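You operate a simulated robot arm through the tools that you are given. There is no shell and no other tool. Be economical: measure what you need, move in short steps, check, and stop when the job is done.

The job below is to be done with a simulated two-armed robot. You get a single attempt, and the scene is never put back.

## Task
On the top of the test bench, fold the white cloth in half, so that its two short edges meet.
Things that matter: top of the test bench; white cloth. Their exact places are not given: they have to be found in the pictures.

It is judged by the outcome, as a careful person would: the job done as asked, and still so three seconds after it is handed in. It fails if anything else is knocked over, pushed out of place, dropped, spilled or broken. Flat cloth is picked up by pressing the open fingertips on it (5 to 10 N) and closing them slowly along it; thin cloth reads only 2 to 8 mm in the jaws.

## Robot
Two 7-joint arms with two-finger parallel grippers on one trunk, on a base that drives. Base frame: it is fixed to the floor where the robot stands at the start and does not move with it; the origin is under the middle of the robot, x ahead of it, y to its left, z up; the surface under the hand at the start is at about z = 0.85. Readings come in m, degrees, newtons and seconds.
The left shoulder is at the start at [0.06, 0.143, 0.926], the right one opposite. With the tool pointing down near the work surface each hand reaches from about 0.3 to 0.72 m from the robot's upright axis, wherever it stands, measured 20 degrees to its own side. Places, roughly: top of the test bench [0.7, 0.5, 0.8]. Payload 1.57 kg a hand.
Tool frame (each hand has its own): the origin (TCP) lies between the finger pads and is the grasp point; the fingertips stand 0.03 m ahead of it; z points along the fingers, y is the line along which they close. Largest opening 0.11 m; finger width 0.024, thickness 0.012; the body of the gripper, 0.048 by 0.112 m, starts 0.078 m behind the TCP.
Orientation is told as [roll, pitch, yaw] about the base's x, y, z axes, in that order, counted from this pose: with the fingers straight down and closing along the base's y, the tool's x points along the base's -x, its y along +y and its z along -z.

## Interface
- The arms move only by the tool move_arm. It takes "left_moves", "right_moves" or both (then of equal length, played together; a hand with none holds still); each is a list of rows, each an object (a shift or turn left out is 0, a gripper value left out holds the last) with "offset": the shift along the tool's x, y, z in units of 150 mm (1.0 is 150 mm), a list of three; "turn": the turn, a rotation vector about the tool's x, y, z in units of 180 degrees (1.0 is 180 degrees), a list of three. In form: [{"offset": [dx, dy, dz], "turn": [wx, wy, wz]}, ...]. A call has 1 to 8 rows; each row is the pose to reach, as a shift and turn from the pose commanded when the call began, along the tool's axes at that moment. "left_claw" and "right_claw" are, for a hand that has rows, the finger opening in m, from 0 to 0.11, set as the call begins (left out, the last holds). A call with a number of a shift or a turn outside -1 to 1 is refused whole. Each row takes 0.2 s and may step no farther than 0.05 m and 8.6 degrees from the row before; otherwise, or with a gripper value out of range, the whole call is refused. A pose out of reach is approached as far as the arm can. The call stops where the force on the tool passes 40 N (or 10 N more than at its start, if that is more) or the arm is blocked; 0.2 s more then pass. Each finger travels about 0.045 m/s and halts on what it meets, pressing with about 30 N; the grip force reading is that of the motor and also rises with nothing between the fingers. The clock runs only during rows and for 0.2 s after the last one: add rows that repeat a pose to give the fingers time. The reply holds the time, the measured pose of the TCP, the force on the tool along the base axes, the opening and the grip force, in the units named above and with some noise, with the torque about the TCP (base axes, N m) and any sound that the robot's microphone picked up, and new pictures: "show" is both (left out), scene, wrist or none (wrist: the cameras of the hands that moved).
- Cameras (640 x 400 px; columns grow to the right, rows downward): "scene" is now at [0.0358, 0.0323, 1.5308]; the picture's right is [0.42, -0.91, 0.00], its down [-0.72, -0.33, -0.62] and it looks along [0.56, 0.26, -0.79] (base axes); focal length 250 px, centre (320, 200). "left" rides on the left gripper at [0.07, -0.016, -0.141] in its tool frame; the picture's right is [0.23, 0.97, 0.00], its down [-0.86, 0.20, -0.48] and it looks along [-0.47, 0.11, 0.88] (tool axes); focal length 222 px, centre (320, 200). "right" rides on the right gripper at [0.07, 0.016, -0.141] in its tool frame; the picture's right is [-0.23, 0.97, 0.00], its down [-0.85, -0.20, -0.48] and it looks along [-0.47, -0.11, 0.88] (tool axes); focal length 222 px, centre (320, 200).
- slide_trunk(by): slides the trunk up (or, below 0, down) by that many m; the arms and the scene camera ride with it, the base frame stays. It gives what a move gives, with no picture.
- drive_base(legs): drives the robot by 1 to 6 legs, each [ahead, left, turn to the left] in m, m and degrees, along the robot's own axes; the way and the turn of a leg run together, so that a leg with both is an arc; at most 1.5 m and 180 degrees a leg. The arms and the cameras ride along, it lands a little off, and it stops where it bumps. It gives what a move gives, and a new picture of the scene camera.
- turn_head(pan, tilt): turns the head with the scene camera to pan (to the left, within 86 degrees either way) and tilt (down, from -29 to 69), counted from straight ahead of the robot. It gives what a move gives, and a new picture of the scene camera.
- probe_pixels(camera, pixels): there is no depth. For up to 12 entries [column, row, z] of the newest picture of that camera ("zoom" is the newest enlarged one), the place [x, y] in the base frame at which the ray of that pixel passes the height z, good to about 0.002 m. It takes no simulated time.
- close_up(camera, box): a new picture of the part [left, top, right, bottom] of that camera's present view, enlarged. It takes no simulated time.
- hand_in(): hands the job in; it is judged then, once.

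Work in short steps. Measure before you move; look again where a grasp or a placing could have gone wrong, and mend it. You have 80 turns and 260 pictures in all, those below and enlarged ones among them. Open the grippers and draw the arms clear of the work before you hand the job in, unless the task says otherwise; then end with one line.

The tools are called after "Call:" as name(argument=value, ...) on one line, values as JSON. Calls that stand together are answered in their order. move_arm: Moves the arms, as the interface text tells. Its arguments: {"type":"object","properties":{"left_moves":{"type":"array"},"left_claw":{"type":"number"},"right_moves":{"type":"array"},"right_claw":{"type":"number"},"show":{"type":"string","enum":["both","scene","wrist","none"]}},"required":[]} The other tools are called the same way: slide_trunk (by) slides the trunk up or down; drive_base (legs) drives the base; turn_head (pan, tilt) turns the head that bears the scene camera; probe_pixels (camera, pixels) gives the place at which the rays of pixels pass given heights; close_up (camera, box) takes an enlarged picture of a part of a camera's view; hand_in () hands the job in.

At the start:

```text
clock: 0.0
left_eef_pos: [0.2995, 0.3513, 1.087]
left_ee_rot: [0.0, 0.0, 0.0]
left_force: [-0.5, -1.1, -0.1]
left_torque: [-0.03, 0.01, -0.02]
left_grip_width: 0.1098
left_gripper_force: 0.1
right_eef_pos: [0.3896, 0.0083, 1.0063]
right_ee_rot: [0.0, 0.1, 0.0]
right_force: [-0.1, -0.4, -0.7]
right_torque: [0.0, 0.02, 0.02]
right_grip_width: 0.1101
right_gripper_force: 0.1
trunk travel left (down, up): [-0.525, 0.065]
robot x, y, heading: [-0.0013, 0.0005, -0.0]
head pan, tilt: [24.6, 51.9]
```

scene: 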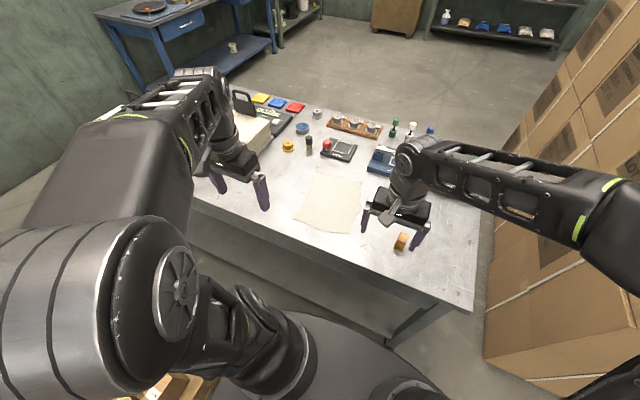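
right: 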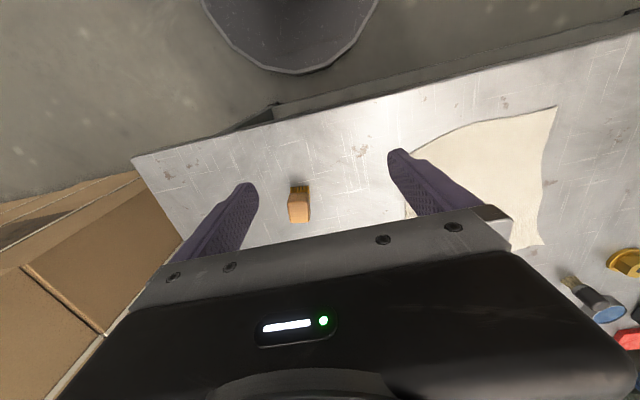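
left: 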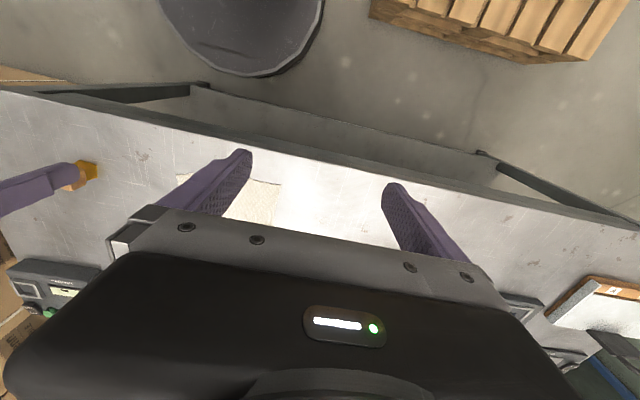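

The cloth is seen around (330,200) in the scene picture. I enlarge it to find its corners.

Call:
close_up(camera="scene", box=[240, 130, 440, 255])

Call:
probe_pixels(camera="scene", pixels=[[312, 168, 0.85], [362, 178, 0.85], [358, 234, 0.85], [295, 219, 0.85], [474, 310, 0.85], [400, 240, 0.85]])

```text
3.20 times, centred on (340, 192) of scene
```

zoom: 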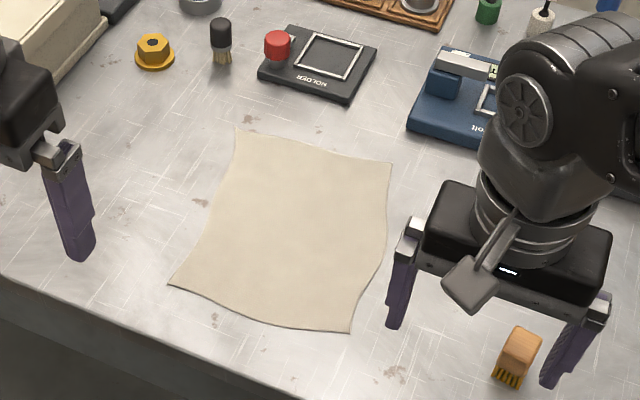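

```text
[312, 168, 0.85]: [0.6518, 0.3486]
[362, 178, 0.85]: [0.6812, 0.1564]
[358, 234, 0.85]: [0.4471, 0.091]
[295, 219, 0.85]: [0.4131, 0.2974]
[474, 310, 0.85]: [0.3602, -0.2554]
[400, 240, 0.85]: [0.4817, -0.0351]
```

The cloth corners in the enlarged picture are about (236,128), (392,163), (349,333) and (168,284). I probe them to get the edge lengths.

Call:
probe_pixels(camera="zoom", pixels=[[236, 128, 0.85], [392, 163, 0.85], [349, 333, 0.85], [168, 284, 0.85], [388, 235, 0.85], [212, 210, 0.85], [315, 147, 0.85], [250, 322, 0.85], [155, 65, 0.85], [345, 100, 0.85], [410, 130, 0.85], [220, 60, 0.85]])

```text
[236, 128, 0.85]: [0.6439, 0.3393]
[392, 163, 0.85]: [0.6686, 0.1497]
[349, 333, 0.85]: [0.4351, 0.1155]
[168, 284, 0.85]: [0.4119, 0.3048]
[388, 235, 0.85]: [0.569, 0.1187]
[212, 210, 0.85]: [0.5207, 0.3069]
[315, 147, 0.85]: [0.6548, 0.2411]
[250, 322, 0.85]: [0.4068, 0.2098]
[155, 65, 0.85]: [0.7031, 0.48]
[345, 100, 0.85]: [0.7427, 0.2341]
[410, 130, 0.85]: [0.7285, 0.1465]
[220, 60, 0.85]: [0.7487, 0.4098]
```

Cloth: short edges are far (A–B, about 0.19 m) and near (D–C); the long sides are about 0.236 m and the cloth is turned about 8.4°. I drive the base so that the cloth lies square ahead of the robot and between both arms.

Call:
drive_base(legs=[[0, 0.148, 0], [0, 0, 8.4]])

```text
clock: 2.0
left_eef_pos: [0.244, 0.5376, 1.0877]
left_ee_rot: [0.0, 0.1, 8.4]
left_force: [0.2, 0.0, -0.5]
left_torque: [0.0, 0.02, -0.02]
left_grip_width: 0.1099
left_gripper_force: 0.0
right_eef_pos: [0.3842, 0.2112, 1.0072]
right_ee_rot: [0.0, 0.0, 8.4]
right_force: [-0.1, 0.0, 0.3]
right_torque: [0.04, -0.02, 0.0]
right_grip_width: 0.1102
right_gripper_force: 0.0
trunk travel left (down, up): [-0.525, 0.065]
robot x, y, heading: [-0.0019, 0.1456, 8.2]
head pan, tilt: [24.6, 51.9]
```

scene: 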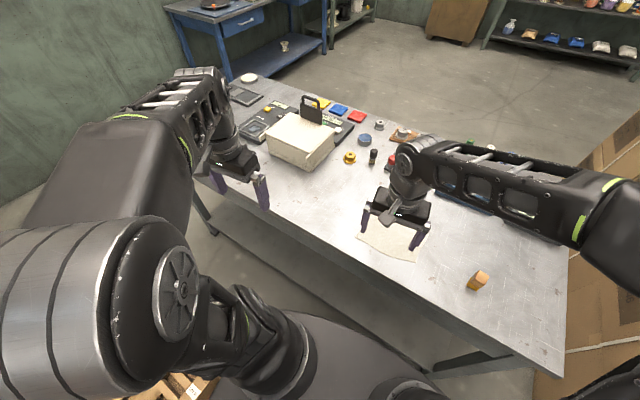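

Both hands are now yawed 8.4° in line with the cloth. I bring both toward the far edge in stages with openings narrowed to 0.03.

Call:
move_arm(left_moves=[{"offset": [-0.16, -0.188, 0.07]}, {"offset": [-0.32, -0.376, 0.14]}, {"offset": [-0.48, -0.564, 0.21]}, {"offset": [-0.64, -0.752, 0.28]}, {"offset": [-0.8, -0.94, 0.35]}], right_moves=[{"offset": [-0.12, -0.1, 0.02]}, {"offset": [-0.24, -0.2, 0.04]}, {"offset": [-0.36, -0.3, 0.06]}, {"offset": [-0.48, -0.4, 0.08]}, {"offset": [-0.6, -0.5, 0.1]}], left_claw=0.03, right_claw=0.03, show="none")

Call:
move_arm(left_moves=[{"offset": [-0.16, -0.188, 0.07]}, {"offset": [-0.32, -0.376, 0.14]}, {"offset": [-0.48, -0.564, 0.21]}, {"offset": [-0.64, -0.752, 0.28]}, {"offset": [-0.8, -0.94, 0.35]}], right_moves=[{"offset": [-0.12, 0, 0]}, {"offset": [-0.24, 0, 0]}, {"offset": [-0.36, 0, 0]}, {"offset": [-0.48, 0, 0]}, {"offset": [-0.6, 0, 0]}], show="both")

```text
clock: 3.2
left_eef_pos: [0.3859, 0.4136, 1.0364]
left_ee_rot: [0.2, 0.0, 8.6]
left_force: [0.5, -0.1, -0.2]
left_torque: [0.01, 0.03, -0.04]
left_grip_width: 0.0302
left_gripper_force: 0.0
right_eef_pos: [0.4863, 0.1514, 0.9916]
right_ee_rot: [0.0, 0.2, 8.5]
right_force: [0.1, 0.5, -0.5]
right_torque: [0.01, 0.01, 0.04]
right_grip_width: 0.0298
right_gripper_force: 0.1
trunk travel left (down, up): [-0.525, 0.065]
robot x, y, heading: [-0.0027, 0.1457, 8.5]
head pan, tilt: [24.6, 51.9]
```

```text
clock: 4.4
left_eef_pos: [0.5259, 0.2914, 0.9829]
left_ee_rot: [0.1, 0.1, 8.5]
left_force: [0.3, -0.5, 0.6]
left_torque: [0.0, 0.02, -0.02]
left_grip_width: 0.0299
left_gripper_force: 0.0
right_eef_pos: [0.5757, 0.1634, 0.9903]
right_ee_rot: [0.0, 0.0, 8.3]
right_force: [-0.2, -1.0, 1.3]
right_torque: [0.01, 0.01, -0.02]
right_grip_width: 0.03
right_gripper_force: 0.0
trunk travel left (down, up): [-0.525, 0.065]
robot x, y, heading: [-0.0023, 0.1466, 8.3]
head pan, tilt: [24.6, 51.9]
```

scene: 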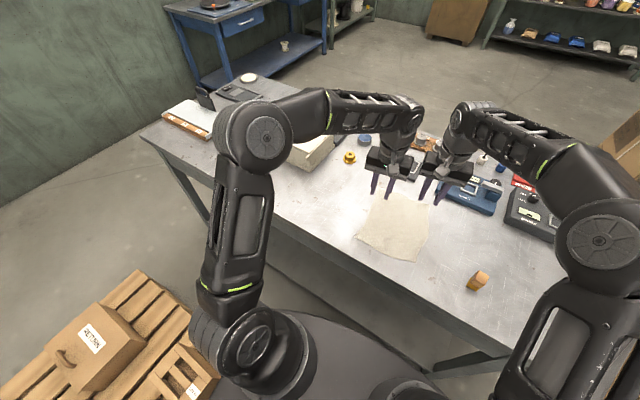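
right: 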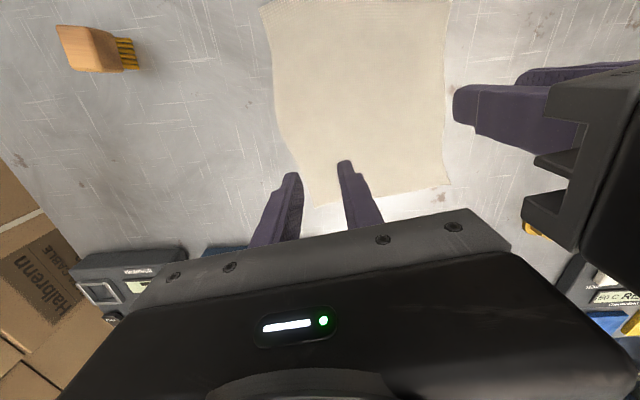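
left: 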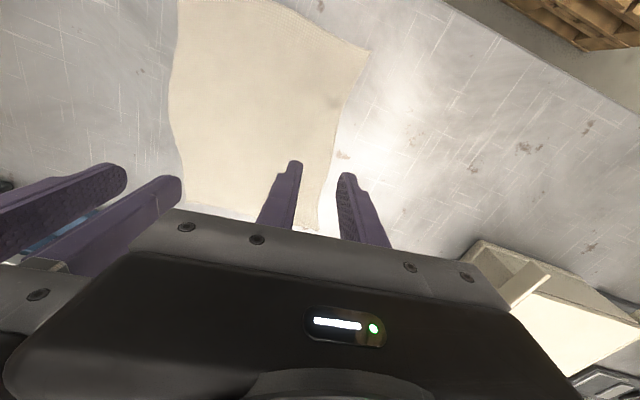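

Wrist views show the far corners: in the right image about (450,187) for A and B near (316,205), in the left image A near (318,232). I probe those and the near corners to confirm the positions.

Call:
probe_pixels(camera="right", pixels=[[450, 187, 0.85], [316, 206, 0.85], [450, 187, 0.84], [316, 206, 0.84]])

Call:
probe_pixels(camera="left", pixels=[[318, 232, 0.85], [184, 205, 0.85], [370, 47, 0.85], [318, 232, 0.84]])

Call:
close_up(camera="left", box=[160, 100, 400, 250])

Call:
close_up(camera="right", box=[250, 100, 490, 250])

```text
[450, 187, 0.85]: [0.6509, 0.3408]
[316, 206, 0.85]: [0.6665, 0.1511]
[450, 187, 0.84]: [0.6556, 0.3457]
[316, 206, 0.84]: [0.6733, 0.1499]
```

```text
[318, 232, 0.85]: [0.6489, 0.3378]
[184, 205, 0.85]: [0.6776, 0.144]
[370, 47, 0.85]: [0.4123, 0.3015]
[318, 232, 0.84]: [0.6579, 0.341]
```

```text
2.67 times, centred on (280, 175) of left
```

zoom: 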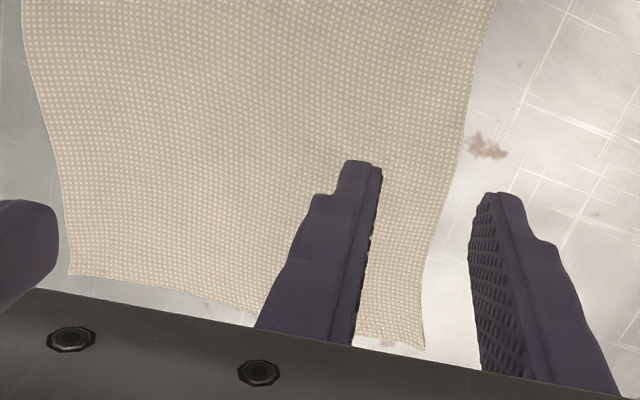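

```text
2.67 times, centred on (370, 175) of right
```

zoom: 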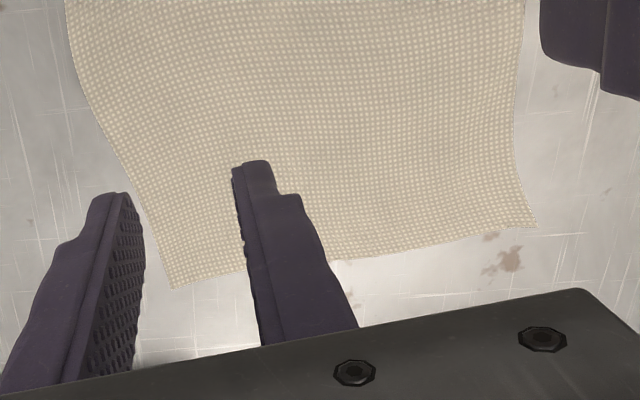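

Corners agree: A≈(0.649,0.339), B≈(0.668,0.149). I move each hand over the far edge, 27 mm in from its corner, ending about 2 cm above the cloth.

Call:
move_arm(left_moves=[{"offset": [-0.206, 0.003, 0]}, {"offset": [-0.412, 0.007, 0]}, {"offset": [-0.618, 0.01, 0.1]}, {"offset": [-0.824, 0.013, 0.25]}, {"offset": [-0.824, 0.013, 0.4]}, {"offset": [-0.824, 0.013, 0.55]}], right_moves=[{"offset": [-0.144, 0, 0.05]}, {"offset": [-0.288, 0, 0.1]}, {"offset": [-0.432, 0, 0.2]}, {"offset": [-0.575, -0.003, 0.3]}, {"offset": [-0.575, -0.003, 0.45]}, {"offset": [-0.575, -0.003, 0.6]}])

```text
clock: 5.8
left_eef_pos: [0.6453, 0.3126, 0.8987]
left_ee_rot: [0.0, 0.0, 8.4]
left_force: [0.1, -0.3, -0.5]
left_torque: [-0.02, 0.02, -0.02]
left_grip_width: 0.0302
left_gripper_force: 0.1
right_eef_pos: [0.6607, 0.1766, 0.9017]
right_ee_rot: [0.0, 0.0, 8.4]
right_force: [-0.2, 0.9, -0.1]
right_torque: [-0.03, 0.0, 0.03]
right_grip_width: 0.0301
right_gripper_force: 0.0
trunk travel left (down, up): [-0.525, 0.065]
robot x, y, heading: [-0.0007, 0.1441, 8.5]
head pan, tilt: [24.6, 51.9]
```

scene: 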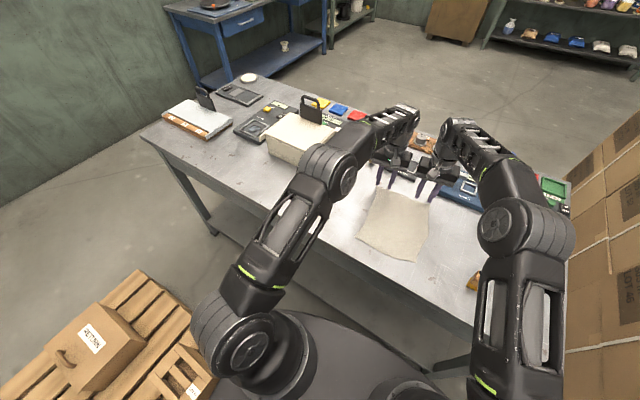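
right: 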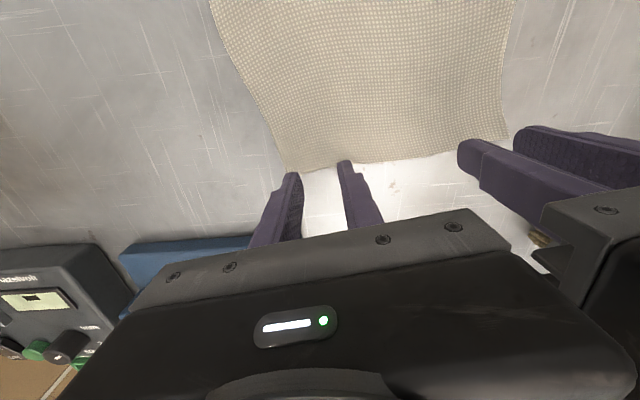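
left: 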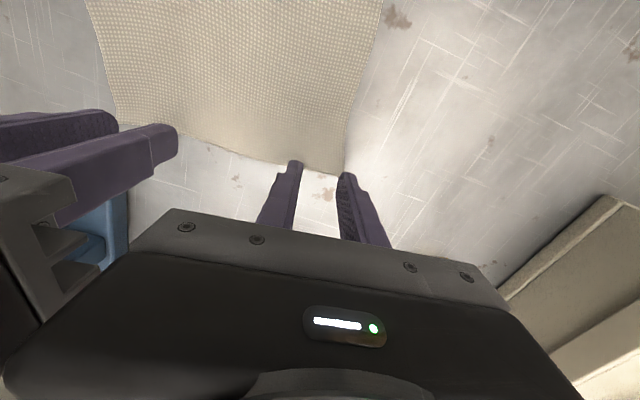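

Tips look slightly too far out: the right finger centre is about at the edge and the left outer finger is half off the corner. I shift the left 4 mm back and 6 mm inward, the right 7 mm back and 2 mm inward, and lower to just above the cloth.

Call:
move_arm(left_moves=[{"offset": [0.027, -0.04, 0]}, {"offset": [0.027, -0.04, 0.05]}, {"offset": [0.027, -0.04, 0.1]}], right_moves=[{"offset": [0.047, 0.013, 0]}, {"offset": [0.047, 0.013, 0.05]}, {"offset": [0.047, 0.013, 0.1]}], show="wrist")

```text
clock: 6.6
left_eef_pos: [0.641, 0.3072, 0.8847]
left_ee_rot: [0.0, 0.0, 8.5]
left_force: [0.1, -0.5, 0.0]
left_torque: [-0.01, 0.02, -0.02]
left_grip_width: 0.03
left_gripper_force: 0.0
right_eef_pos: [0.6531, 0.1776, 0.8873]
right_ee_rot: [0.0, 0.0, 8.4]
right_force: [0.2, 0.4, -0.3]
right_torque: [0.01, -0.01, 0.01]
right_grip_width: 0.0301
right_gripper_force: 0.0
trunk travel left (down, up): [-0.525, 0.065]
robot x, y, heading: [-0.0002, 0.1437, 8.5]
head pan, tilt: [24.6, 51.9]
```

right: 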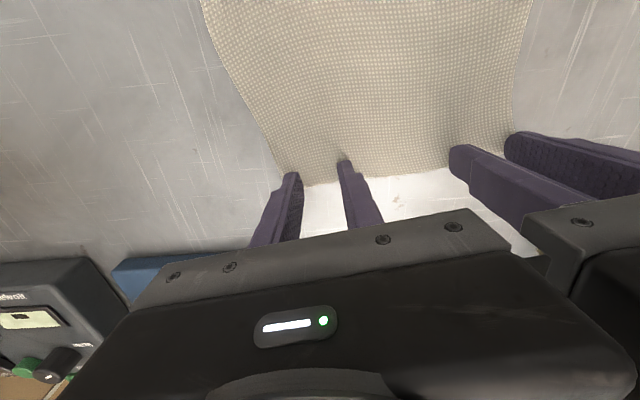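
left: 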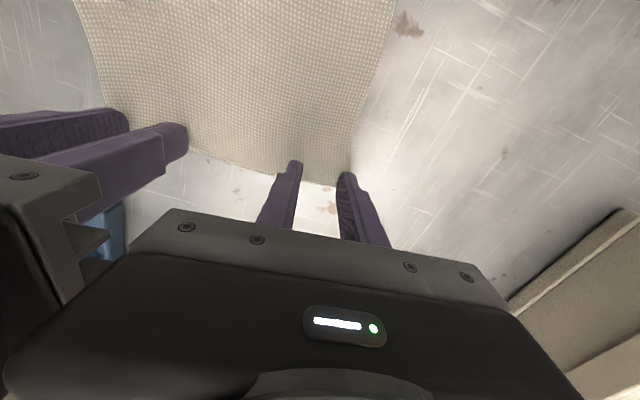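

Cloth edge is now inside the pads. The left corner is marginal under its outer finger, so I narrow the left opening to 0.024 and lower slowly to contact.

Call:
move_arm(left_moves=[{"offset": [0, -0.007, 0.01]}, {"offset": [0, -0.007, 0.017]}, {"offset": [0, -0.007, 0.024]}, {"offset": [0, -0.007, 0.03]}], right_moves=[{"offset": [0, 0, 0.02]}, {"offset": [0, 0, 0.03]}, {"offset": [0, 0, 0.04]}, {"offset": [0, 0, 0.047]}], left_claw=0.024, show="none")

```text
clock: 7.6
left_eef_pos: [0.6421, 0.3055, 0.8809]
left_ee_rot: [0.0, 0.0, 8.4]
left_force: [-0.4, -0.5, 2.7]
left_torque: [0.05, 0.03, 0.01]
left_grip_width: 0.0238
left_gripper_force: 0.1
right_eef_pos: [0.6522, 0.1752, 0.8815]
right_ee_rot: [0.0, -0.1, 8.5]
right_force: [1.0, -0.9, 6.3]
right_torque: [-0.02, -0.01, 0.01]
right_grip_width: 0.03
right_gripper_force: 0.1
trunk travel left (down, up): [-0.525, 0.065]
robot x, y, heading: [-0.0036, 0.146, 8.5]
head pan, tilt: [24.6, 51.9]
```

Contact: left 2.7 N, right 6.3 N. I press a touch more so both are in the 5–10 N range.

Call:
move_arm(left_moves=[{"offset": [0, 0, 0.007]}, {"offset": [0, 0, 0.007]}], right_moves=[{"offset": [0, 0, 0.002]}, {"offset": [0, 0, 0.002]}], show="none")

```text
clock: 8.2
left_eef_pos: [0.6412, 0.3049, 0.8802]
left_ee_rot: [0.0, -0.2, 8.5]
left_force: [-1.4, 0.1, 10.1]
left_torque: [0.1, 0.02, 0.02]
left_grip_width: 0.0241
left_gripper_force: 0.1
right_eef_pos: [0.6515, 0.176, 0.8816]
right_ee_rot: [0.0, -0.2, 8.4]
right_force: [2.9, 0.2, 10.2]
right_torque: [-0.09, -0.05, -0.03]
right_grip_width: 0.03
right_gripper_force: 0.0
trunk travel left (down, up): [-0.525, 0.065]
robot x, y, heading: [0.0009, 0.1472, 8.3]
head pan, tilt: [24.6, 51.9]
```

Both about 10 N. I close in two stages.

Call:
move_arm(left_moves=[{"offset": [0, 0, 0]}, {"offset": [0, 0, 0]}], right_moves=[{"offset": [0, 0, -0.002]}, {"offset": [0, 0, -0.002]}], left_claw=0.012, right_claw=0.015, show="wrist")

Call:
move_arm(left_moves=[{"offset": [0, 0, 0]}, {"offset": [0, 0, 0]}, {"offset": [0, 0, 0]}], right_moves=[{"offset": [0, 0, 0]}, {"offset": [0, 0, 0]}, {"offset": [0, 0, 0]}], left_claw=0.0, right_claw=0.0, show="wrist")

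```text
clock: 8.8
left_eef_pos: [0.6414, 0.3047, 0.8806]
left_ee_rot: [-0.1, -0.2, 8.3]
left_force: [1.8, -3.4, 13.7]
left_torque: [-0.03, 0.01, -0.04]
left_grip_width: 0.013
left_gripper_force: 0.6
right_eef_pos: [0.649, 0.1757, 0.8815]
right_ee_rot: [0.0, -0.1, 8.4]
right_force: [-0.9, 1.3, 11.0]
right_torque: [0.01, 0.05, -0.03]
right_grip_width: 0.0149
right_gripper_force: 0.1
trunk travel left (down, up): [-0.525, 0.065]
robot x, y, heading: [-0.0023, 0.1473, 8.4]
head pan, tilt: [24.6, 51.9]
```

right: 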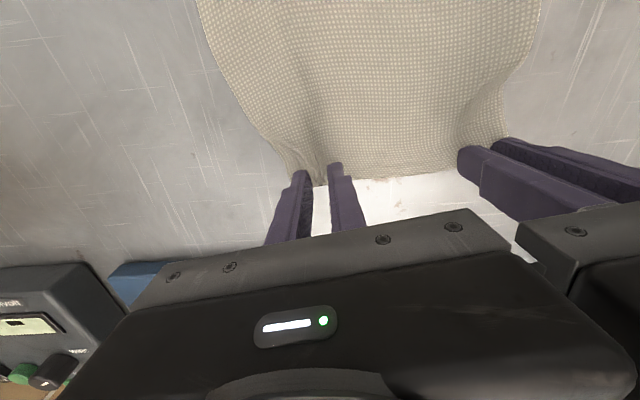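
left: 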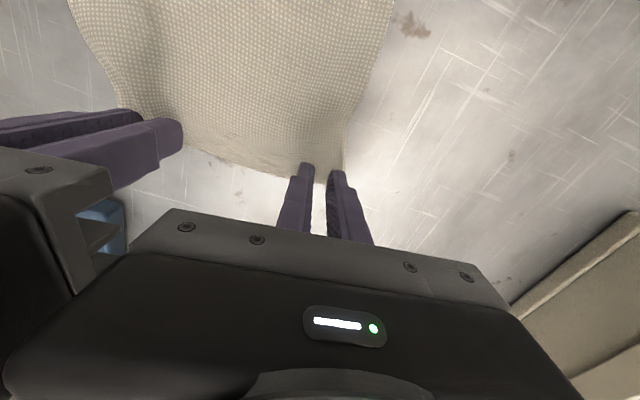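

```text
clock: 9.6
left_eef_pos: [0.6411, 0.3049, 0.8817]
left_ee_rot: [0.0, -0.1, 8.5]
left_force: [-0.1, 0.2, 16.7]
left_torque: [0.0, 0.02, 0.0]
left_grip_width: 0.0
left_gripper_force: 21.5
right_eef_pos: [0.6497, 0.1761, 0.8814]
right_ee_rot: [0.0, -0.2, 8.4]
right_force: [0.8, 1.4, 11.0]
right_torque: [0.04, 0.01, 0.04]
right_grip_width: 0.0025
right_gripper_force: 23.7
trunk travel left (down, up): [-0.525, 0.065]
robot x, y, heading: [0.0005, 0.1466, 8.9]
head pan, tilt: [24.6, 51.9]
```

right: 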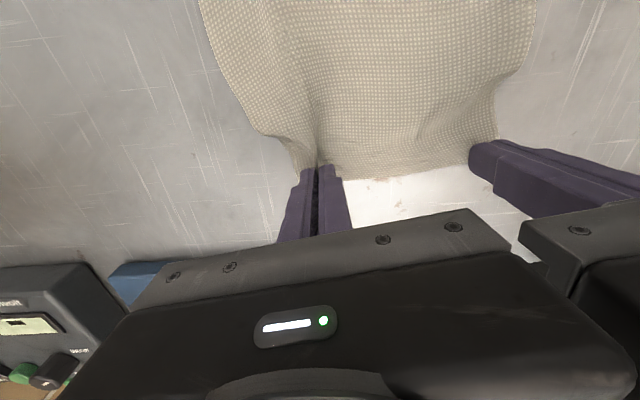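
left: 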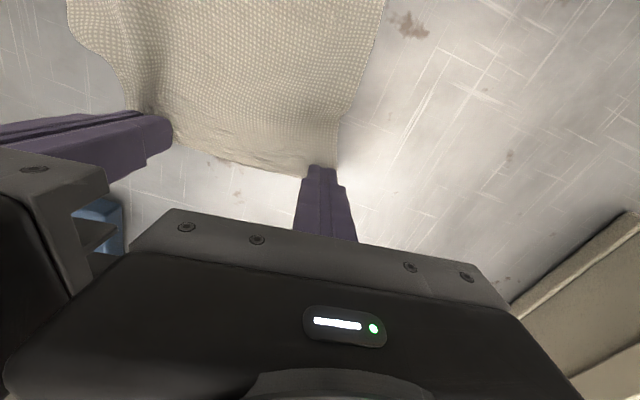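

Right holds cloth (2.5 mm); left closed on nothing. I lift the left, reopen it to 0.03 and shift it 5 mm inward and 8 mm back onto the cloth.

Call:
move_arm(left_moves=[{"offset": [0, 0, -0.1]}, {"offset": [0.053, -0.035, -0.1]}, {"offset": [0.053, -0.035, -0.1]}], left_claw=0.03, show="wrist")

```text
clock: 10.4
left_eef_pos: [0.6334, 0.2985, 0.8956]
left_ee_rot: [0.1, 0.1, 8.4]
left_force: [-0.3, -0.2, 0.2]
left_torque: [-0.04, 0.03, -0.02]
left_grip_width: 0.0301
left_gripper_force: 0.0
right_eef_pos: [0.6508, 0.1771, 0.8817]
right_ee_rot: [-0.1, -0.1, 8.4]
right_force: [-1.2, 0.7, 18.2]
right_torque: [-0.06, 0.08, 0.01]
right_grip_width: 0.0023
right_gripper_force: 23.9
trunk travel left (down, up): [-0.525, 0.065]
robot x, y, heading: [0.0001, 0.148, 8.6]
head pan, tilt: [24.6, 51.9]
```

left: 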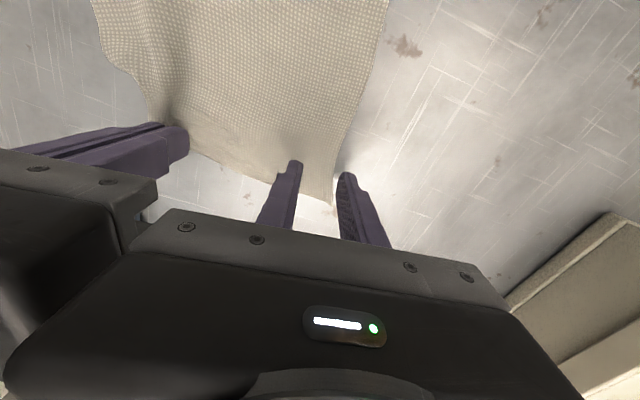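

The left corner has crept in to about (333,200), so the outer finger is still off the cloth, and the hands are too close together to go further in. I'll press the left inner finger down as an anchor, then draw the right hand 12 mm outward to take up the slack and make room.

Call:
move_arm(left_moves=[{"offset": [0, 0, 0.05]}, {"offset": [0, 0, 0.09]}, {"offset": [0, 0, 0.1]}], right_moves=[{"offset": [0, 0, -0.01]}, {"offset": [0, 0, -0.015]}, {"offset": [0, 0, -0.015]}], show="none")

Call:
move_arm(right_moves=[{"offset": [0, -0.02, 0]}, {"offset": [0, -0.04, 0]}, {"offset": [0, -0.06, 0]}, {"offset": [0, -0.08, 0]}], show="wrist")

Call:
close_up(camera="left", box=[80, 80, 400, 280])

```text
clock: 11.2
left_eef_pos: [0.6351, 0.299, 0.8823]
left_ee_rot: [0.0, -0.2, 8.5]
left_force: [-2.4, -0.2, 10.5]
left_torque: [-0.08, -0.02, 0.0]
left_grip_width: 0.0302
left_gripper_force: 0.1
right_eef_pos: [0.6504, 0.1755, 0.8823]
right_ee_rot: [0.0, 0.0, 8.5]
right_force: [0.6, 0.3, 2.2]
right_torque: [0.02, 0.01, 0.01]
right_grip_width: 0.0024
right_gripper_force: 23.8
trunk travel left (down, up): [-0.525, 0.065]
robot x, y, heading: [0.0034, 0.1469, 8.4]
head pan, tilt: [24.6, 51.9]
```

```text
clock: 12.2
left_eef_pos: [0.6338, 0.2986, 0.8812]
left_ee_rot: [-0.2, -0.2, 8.4]
left_force: [1.3, -5.0, 17.8]
left_torque: [-0.57, -0.06, 0.01]
left_grip_width: 0.0351
left_gripper_force: 3.5
right_eef_pos: [0.6516, 0.1658, 0.8841]
right_ee_rot: [0.2, 0.0, 8.4]
right_force: [0.0, 9.7, 0.4]
right_torque: [0.24, 0.01, -0.06]
right_grip_width: 0.0025
right_gripper_force: 24.1
trunk travel left (down, up): [-0.525, 0.065]
robot x, y, heading: [0.0021, 0.1444, 8.5]
head pan, tilt: [24.6, 51.9]
```

right: 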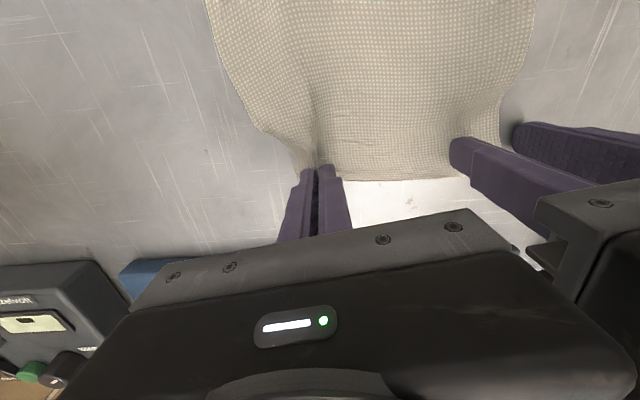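

```text
2.00 times, centred on (240, 180) of left
```

zoom: 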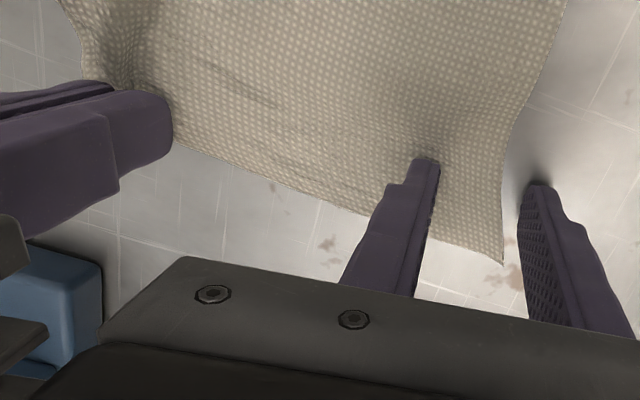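

The cloth is taut now and hands are 0.134 m apart; the corner is at zoom (502,262), about 11 mm left of the left tool's centre. I lift the left and shift it 12 mm inward and 10 mm toward the edge with opening 0.022.

Call:
move_arm(left_moves=[{"offset": [0, 0, -0.08]}, {"offset": [-0.067, -0.08, -0.08]}, {"offset": [-0.067, -0.08, -0.04]}], left_claw=0.022, show="wrist")

Call:
close_up(camera="left", box=[80, 80, 400, 280])

```text
clock: 13.0
left_eef_pos: [0.6481, 0.2902, 0.8851]
left_ee_rot: [0.0, -0.1, 8.6]
left_force: [0.6, -0.6, 0.8]
left_torque: [-0.04, 0.02, -0.02]
left_grip_width: 0.022
left_gripper_force: 0.0
right_eef_pos: [0.6528, 0.1644, 0.8824]
right_ee_rot: [0.0, 0.0, 8.4]
right_force: [-0.8, 0.2, 2.0]
right_torque: [-0.03, -0.03, -0.01]
right_grip_width: 0.0026
right_gripper_force: 23.3
trunk travel left (down, up): [-0.525, 0.065]
robot x, y, heading: [-0.0012, 0.1441, 8.7]
head pan, tilt: [24.6, 51.9]
```

left: 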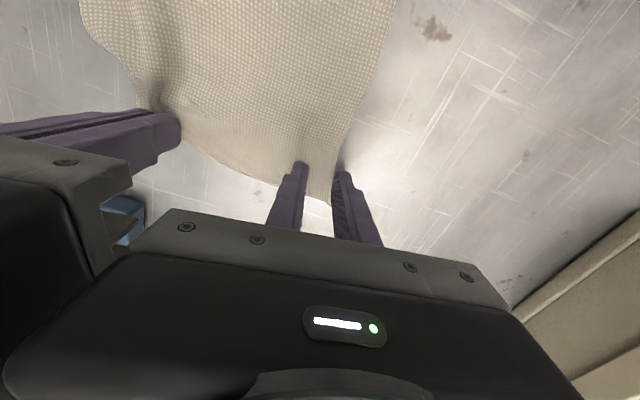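

```text
2.00 times, centred on (240, 180) of left
```

zoom: 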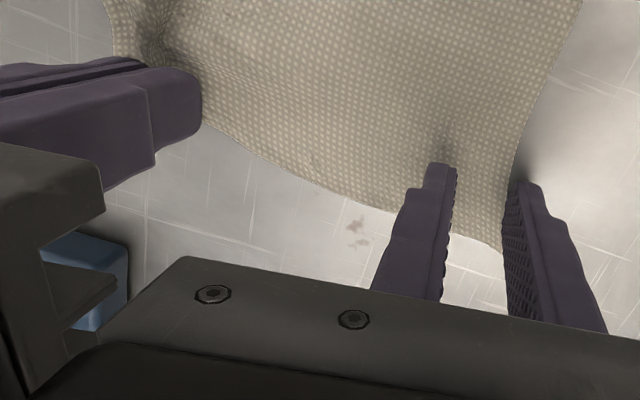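

The cloth relaxed back and the left outer finger is still not over it. I roll the right hand 20° so its body leans outward (away from the left hand), giving room to go further in with the left.

Call:
move_arm(right_moves=[{"offset": [0, -0.02, -0.01], "turn": [-0.037, 0, 0]}, {"offset": [0, -0.04, -0.02], "turn": [-0.074, 0, 0]}, {"offset": [0, -0.06, -0.02], "turn": [-0.111, 0, 0]}], left_moves=[{"offset": [0, 0, -0.03]}, {"offset": [0, 0, -0.06]}, {"offset": [0, 0, -0.06]}], show="both")

```text
clock: 13.8
left_eef_pos: [0.6466, 0.2894, 0.8953]
left_ee_rot: [0.0, 0.0, 8.6]
left_force: [0.2, 0.7, -0.5]
left_torque: [0.04, 0.02, 0.04]
left_grip_width: 0.0219
left_gripper_force: 0.1
right_eef_pos: [0.6562, 0.155, 0.8845]
right_ee_rot: [20.1, 0.0, 8.5]
right_force: [0.5, -0.1, -0.4]
right_torque: [-0.05, -0.03, 0.01]
right_grip_width: 0.0026
right_gripper_force: 23.8
trunk travel left (down, up): [-0.525, 0.065]
robot x, y, heading: [0.0009, 0.145, 8.9]
head pan, tilt: [24.6, 51.9]
```

scene: 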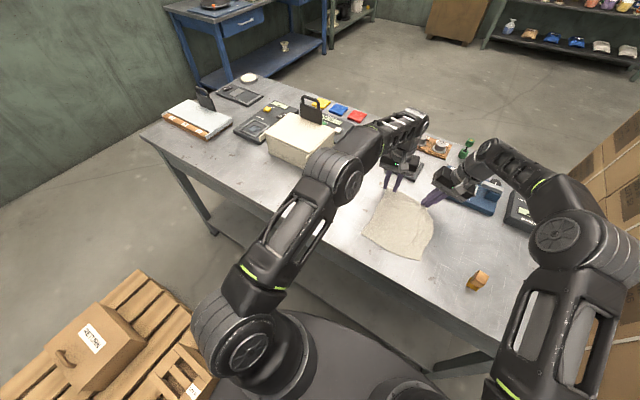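
right: 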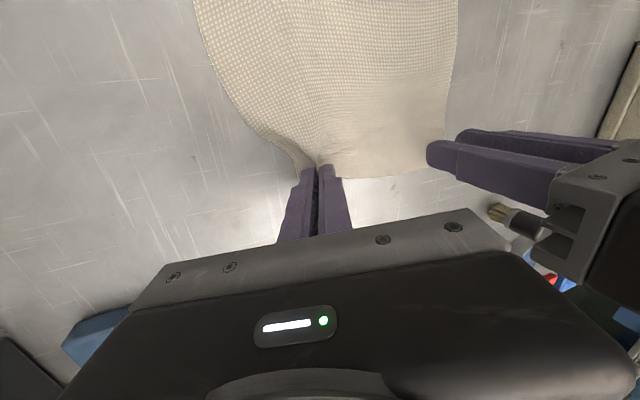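
left: 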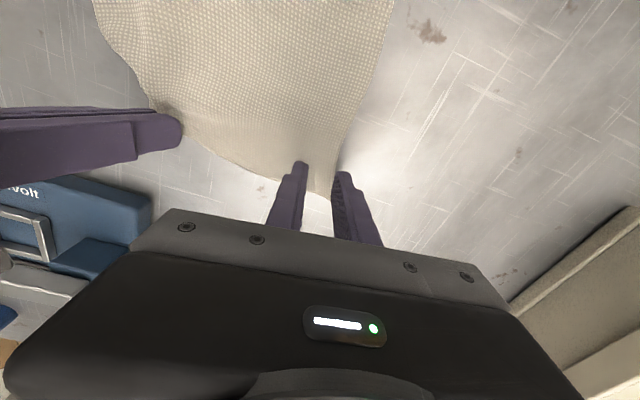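

The right body is now clear. I shift the left 18 mm inward and 5 mm toward the edge, open to 0.03, and lower to just above.

Call:
move_arm(left_moves=[{"offset": [-0.033, -0.12, 0]}, {"offset": [-0.033, -0.12, 0.05]}, {"offset": [-0.033, -0.12, 0.075]}], left_claw=0.03, show="wrist")

Call:
close_up(camera="left", box=[80, 80, 400, 280])

```text
clock: 14.6
left_eef_pos: [0.6552, 0.273, 0.8834]
left_ee_rot: [0.0, 0.0, 8.6]
left_force: [-0.2, -0.1, 0.6]
left_torque: [0.01, -0.04, -0.02]
left_grip_width: 0.0301
left_gripper_force: 0.1
right_eef_pos: [0.6558, 0.1551, 0.8846]
right_ee_rot: [20.0, 0.0, 8.4]
right_force: [0.0, -0.7, 0.5]
right_torque: [-0.01, 0.02, 0.0]
right_grip_width: 0.0023
right_gripper_force: 23.7
trunk travel left (down, up): [-0.525, 0.065]
robot x, y, heading: [-0.0016, 0.1433, 8.3]
head pan, tilt: [24.6, 51.9]
```

left: 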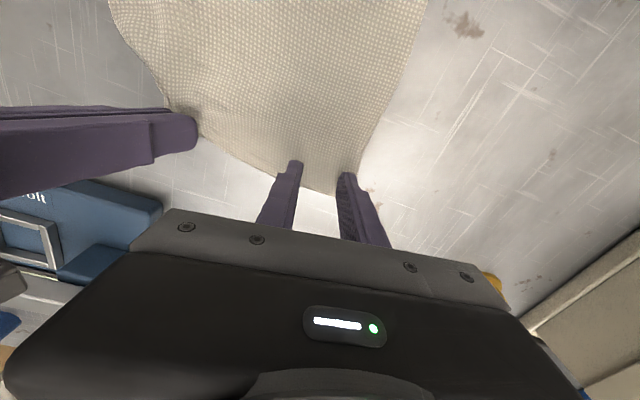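

```text
2.00 times, centred on (240, 180) of left
```

zoom: 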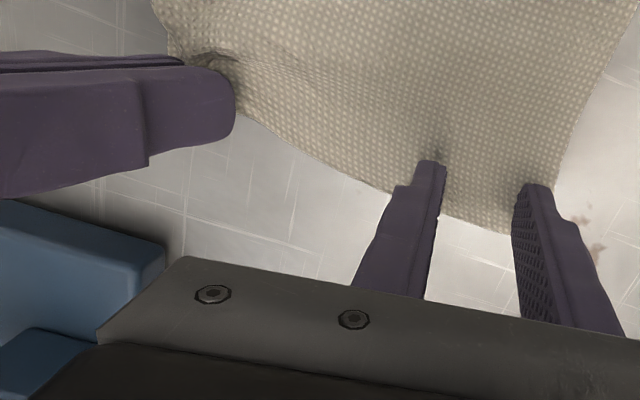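

Both left fingertips are now over cloth (edge runs at zoom row ~230). I lower to contact.

Call:
move_arm(left_moves=[{"offset": [0, 0, 0.012]}, {"offset": [0, 0, 0.02]}, {"offset": [0, 0, 0.024]}], show="none")

```text
clock: 15.4
left_eef_pos: [0.6538, 0.2724, 0.8808]
left_ee_rot: [0.0, -0.1, 8.4]
left_force: [0.3, 1.9, 10.5]
left_torque: [0.12, 0.03, 0.01]
left_grip_width: 0.0304
left_gripper_force: 0.4
right_eef_pos: [0.6557, 0.1549, 0.8858]
right_ee_rot: [20.0, -0.2, 8.4]
right_force: [-0.8, -0.8, 0.2]
right_torque: [-0.02, 0.0, -0.02]
right_grip_width: 0.0023
right_gripper_force: 24.1
trunk travel left (down, up): [-0.525, 0.065]
robot x, y, heading: [0.0004, 0.1413, 8.4]
head pan, tilt: [24.6, 51.9]
```

Contact at 10.5 N. I close in stages.

Call:
move_arm(left_moves=[{"offset": [0, 0, 0]}, {"offset": [0, 0, 0]}], left_claw=0.015, show="none")

Call:
move_arm(left_moves=[{"offset": [0, 0, 0]}, {"offset": [0, 0, 0]}, {"offset": [0, 0, 0]}], left_claw=0.0, show="wrist")

Call:
close_up(camera="left", box=[80, 80, 400, 280])

```text
clock: 16.0
left_eef_pos: [0.6544, 0.2712, 0.8812]
left_ee_rot: [-0.1, -0.1, 8.4]
left_force: [0.6, -2.8, 15.2]
left_torque: [0.03, -0.05, 0.01]
left_grip_width: 0.0147
left_gripper_force: 0.0
right_eef_pos: [0.6542, 0.1555, 0.8863]
right_ee_rot: [20.0, -0.1, 8.4]
right_force: [-1.3, 1.8, 0.1]
right_torque: [0.04, 0.0, -0.03]
right_grip_width: 0.0026
right_gripper_force: 24.4
trunk travel left (down, up): [-0.525, 0.065]
robot x, y, heading: [-0.002, 0.1447, 8.7]
head pan, tilt: [24.6, 51.9]
```

```text
clock: 16.8
left_eef_pos: [0.6547, 0.2691, 0.8801]
left_ee_rot: [-0.1, -0.1, 8.5]
left_force: [1.2, -8.7, 19.2]
left_torque: [-0.21, -0.04, 0.0]
left_grip_width: 0.0041
left_gripper_force: 24.6
right_eef_pos: [0.6543, 0.1564, 0.8868]
right_ee_rot: [20.1, -0.1, 8.5]
right_force: [0.4, 8.5, -0.8]
right_torque: [0.21, 0.0, -0.02]
right_grip_width: 0.0026
right_gripper_force: 23.2
trunk travel left (down, up): [-0.525, 0.065]
robot x, y, heading: [0.0012, 0.1433, 8.4]
head pan, tilt: [24.6, 51.9]
```

left: 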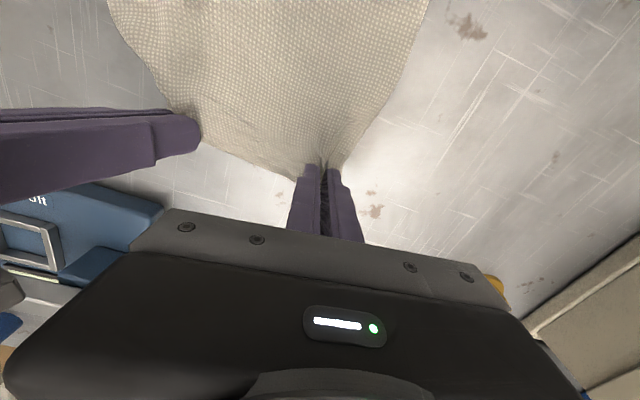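

```text
2.00 times, centred on (240, 180) of left
```

zoom: 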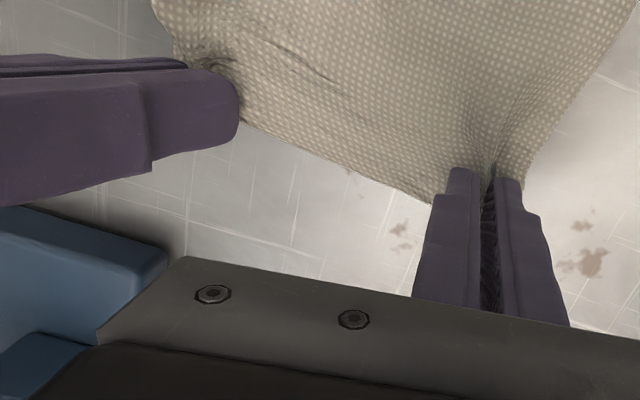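

Both hands now hold the far edge (4.1 and 2.6 mm). I lift and carry it back along an arc, tilting the fingers forward so the edge turns over with the hand.

Call:
move_arm(left_moves=[{"offset": [0.038, 0, -0.163], "turn": [0, -0.0222, 0]}, {"offset": [0.123, 0, -0.315], "turn": [0, -0.0444, 0]}, {"offset": [0.249, 0, -0.443], "turn": [0, -0.0667, 0]}, {"offset": [0.411, 0, -0.541], "turn": [0, -0.0889, 0]}, {"offset": [0.595, 0, -0.6], "turn": [0, -0.1111, 0]}, {"offset": [0.791, 0, -0.616], "turn": [0, -0.1333, 0]}], right_moves=[{"offset": [0.038, 0.056, -0.153], "turn": [0, -0.0209, -0.0076]}, {"offset": [0.123, 0.108, -0.296], "turn": [0, -0.0418, -0.0152]}, {"offset": [0.249, 0.152, -0.417], "turn": [0, -0.0627, -0.0228]}, {"offset": [0.411, 0.185, -0.508], "turn": [0, -0.0835, -0.0304]}, {"offset": [0.595, 0.205, -0.564], "turn": [0, -0.1044, -0.038]}, {"offset": [0.791, 0.211, -0.579], "turn": [0, -0.1253, -0.0456]}], show="both")

Call:
close_up(camera="scene", box=[300, 130, 520, 290])

```text
clock: 18.2
left_eef_pos: [0.5358, 0.254, 0.9725]
left_ee_rot: [-0.2, -24.2, 8.4]
left_force: [0.3, -12.0, 0.7]
left_torque: [-0.38, -0.04, -0.13]
left_grip_width: 0.0037
left_gripper_force: 24.3
right_eef_pos: [0.5347, 0.1362, 0.9797]
right_ee_rot: [20.0, -24.1, 8.5]
right_force: [1.4, 11.2, -1.5]
right_torque: [0.3, -0.01, 0.07]
right_grip_width: 0.0024
right_gripper_force: 24.1
trunk travel left (down, up): [-0.525, 0.065]
robot x, y, heading: [-0.0005, 0.1443, 8.6]
head pan, tilt: [24.6, 51.9]
```

scene: 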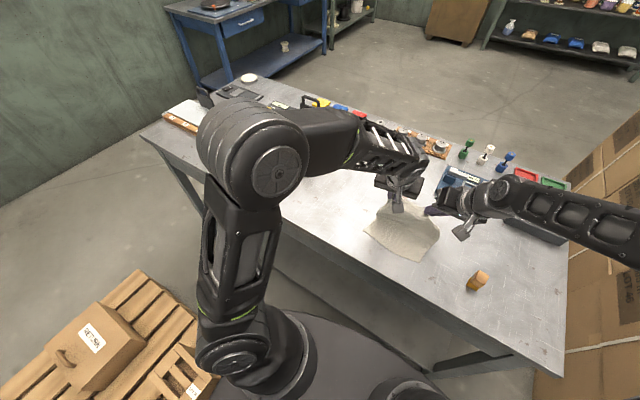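
right: 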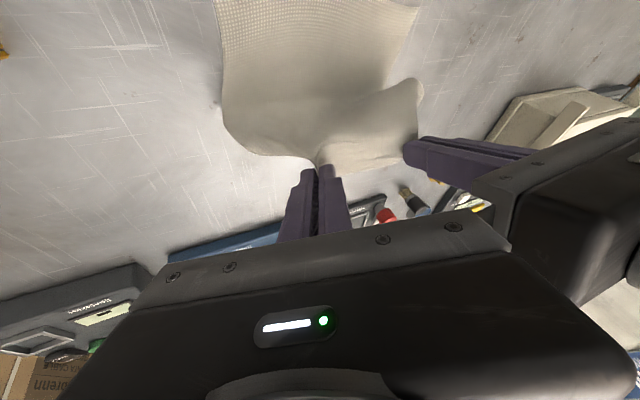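
left: 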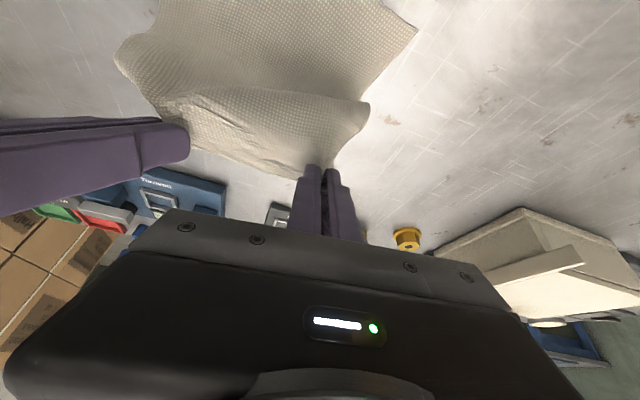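

```text
2.50 times, centred on (410, 210) of scene
```

zoom: 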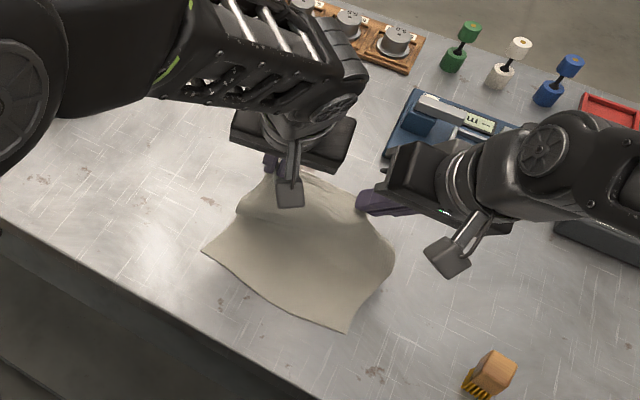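

The fold is forming well; near corners at zoom (203,250) and (347,332). I probe these for the target and, since tension is 12 N, ease the hands 3 mm together.

Call:
probe_pixels(camera="zoom", pixels=[[203, 250, 0.85], [347, 332, 0.85], [270, 298, 0.85]])

Call:
move_arm(left_moves=[{"offset": [0, -0.013, 0]}, {"offset": [0, -0.02, 0]}], show="none")

Call:
drive_base(legs=[[-0.1, 0, 0]])

```text
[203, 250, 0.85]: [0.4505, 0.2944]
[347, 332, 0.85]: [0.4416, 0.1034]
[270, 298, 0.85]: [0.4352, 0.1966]
```

```text
clock: 18.8
left_eef_pos: [0.5361, 0.2513, 0.971]
left_ee_rot: [-0.1, -24.0, 8.5]
left_force: [0.1, -7.4, 0.3]
left_torque: [-0.23, -0.03, -0.08]
left_grip_width: 0.003
left_gripper_force: 24.5
right_eef_pos: [0.5375, 0.137, 0.978]
right_ee_rot: [20.0, -23.9, 8.5]
right_force: [0.3, 6.9, -0.4]
right_torque: [0.21, 0.01, 0.04]
right_grip_width: 0.0027
right_gripper_force: 23.9
trunk travel left (down, up): [-0.525, 0.065]
robot x, y, heading: [0.0024, 0.1436, 8.4]
head pan, tilt: [24.6, 51.9]
```

```text
clock: 19.9
left_eef_pos: [0.4381, 0.2365, 0.9735]
left_ee_rot: [0.0, -24.1, 8.6]
left_force: [-0.1, -6.2, 1.1]
left_torque: [-0.21, -0.02, -0.08]
left_grip_width: 0.0029
left_gripper_force: 23.9
right_eef_pos: [0.4391, 0.1229, 0.9792]
right_ee_rot: [20.0, -24.1, 8.6]
right_force: [-0.8, 6.5, -0.5]
right_torque: [0.12, -0.04, 0.04]
right_grip_width: 0.0023
right_gripper_force: 23.6
trunk travel left (down, up): [-0.525, 0.065]
robot x, y, heading: [-0.0998, 0.1297, 8.7]
head pan, tilt: [24.6, 51.9]
```

scene: 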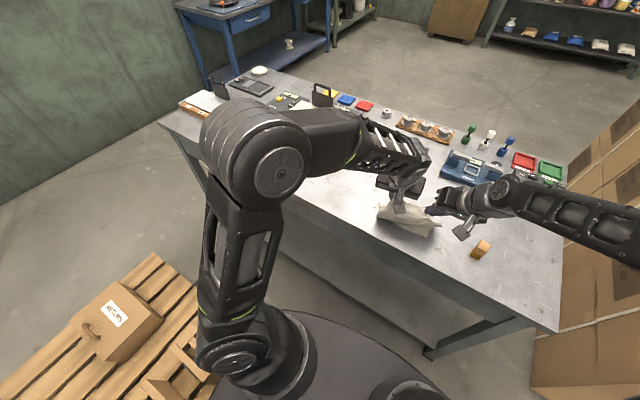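

The robot moved back 0.1 m. I look closely at the cloth to see where the near edge is relative to the hands.

Call:
close_up(camera="scene", box=[330, 150, 510, 280])

Call:
close_up(camera="left", box=[0, 0, 640, 400])

Call:
close_up(camera="right", box=[0, 0, 640, 400])

```text
3.08 times, centred on (420, 215) of scene
```

zoom: 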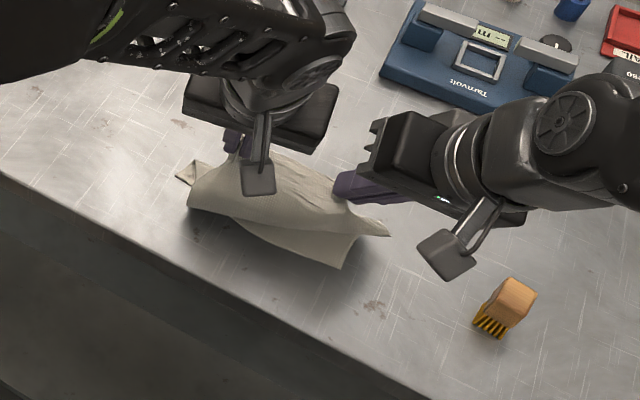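

```text
1.00 times, centred on (320, 200) of left (not enlarged: the box is as wide or as high as the picture)
```

zoom: 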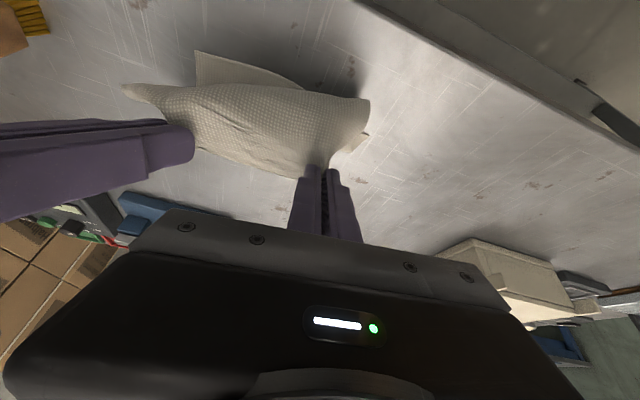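

```text
1.00 times, centred on (320, 200) of right (not enlarged: the box is as wide or as high as the picture)
```

zoom: 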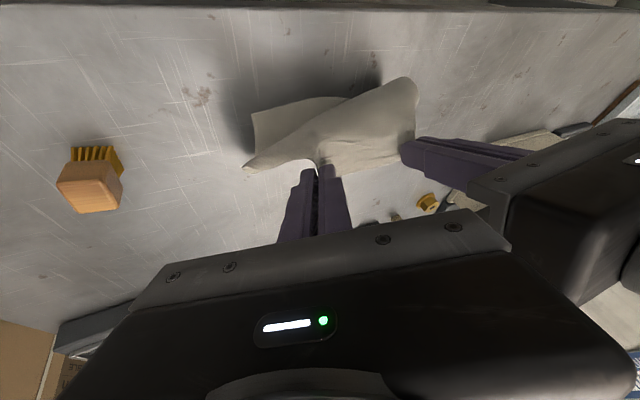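

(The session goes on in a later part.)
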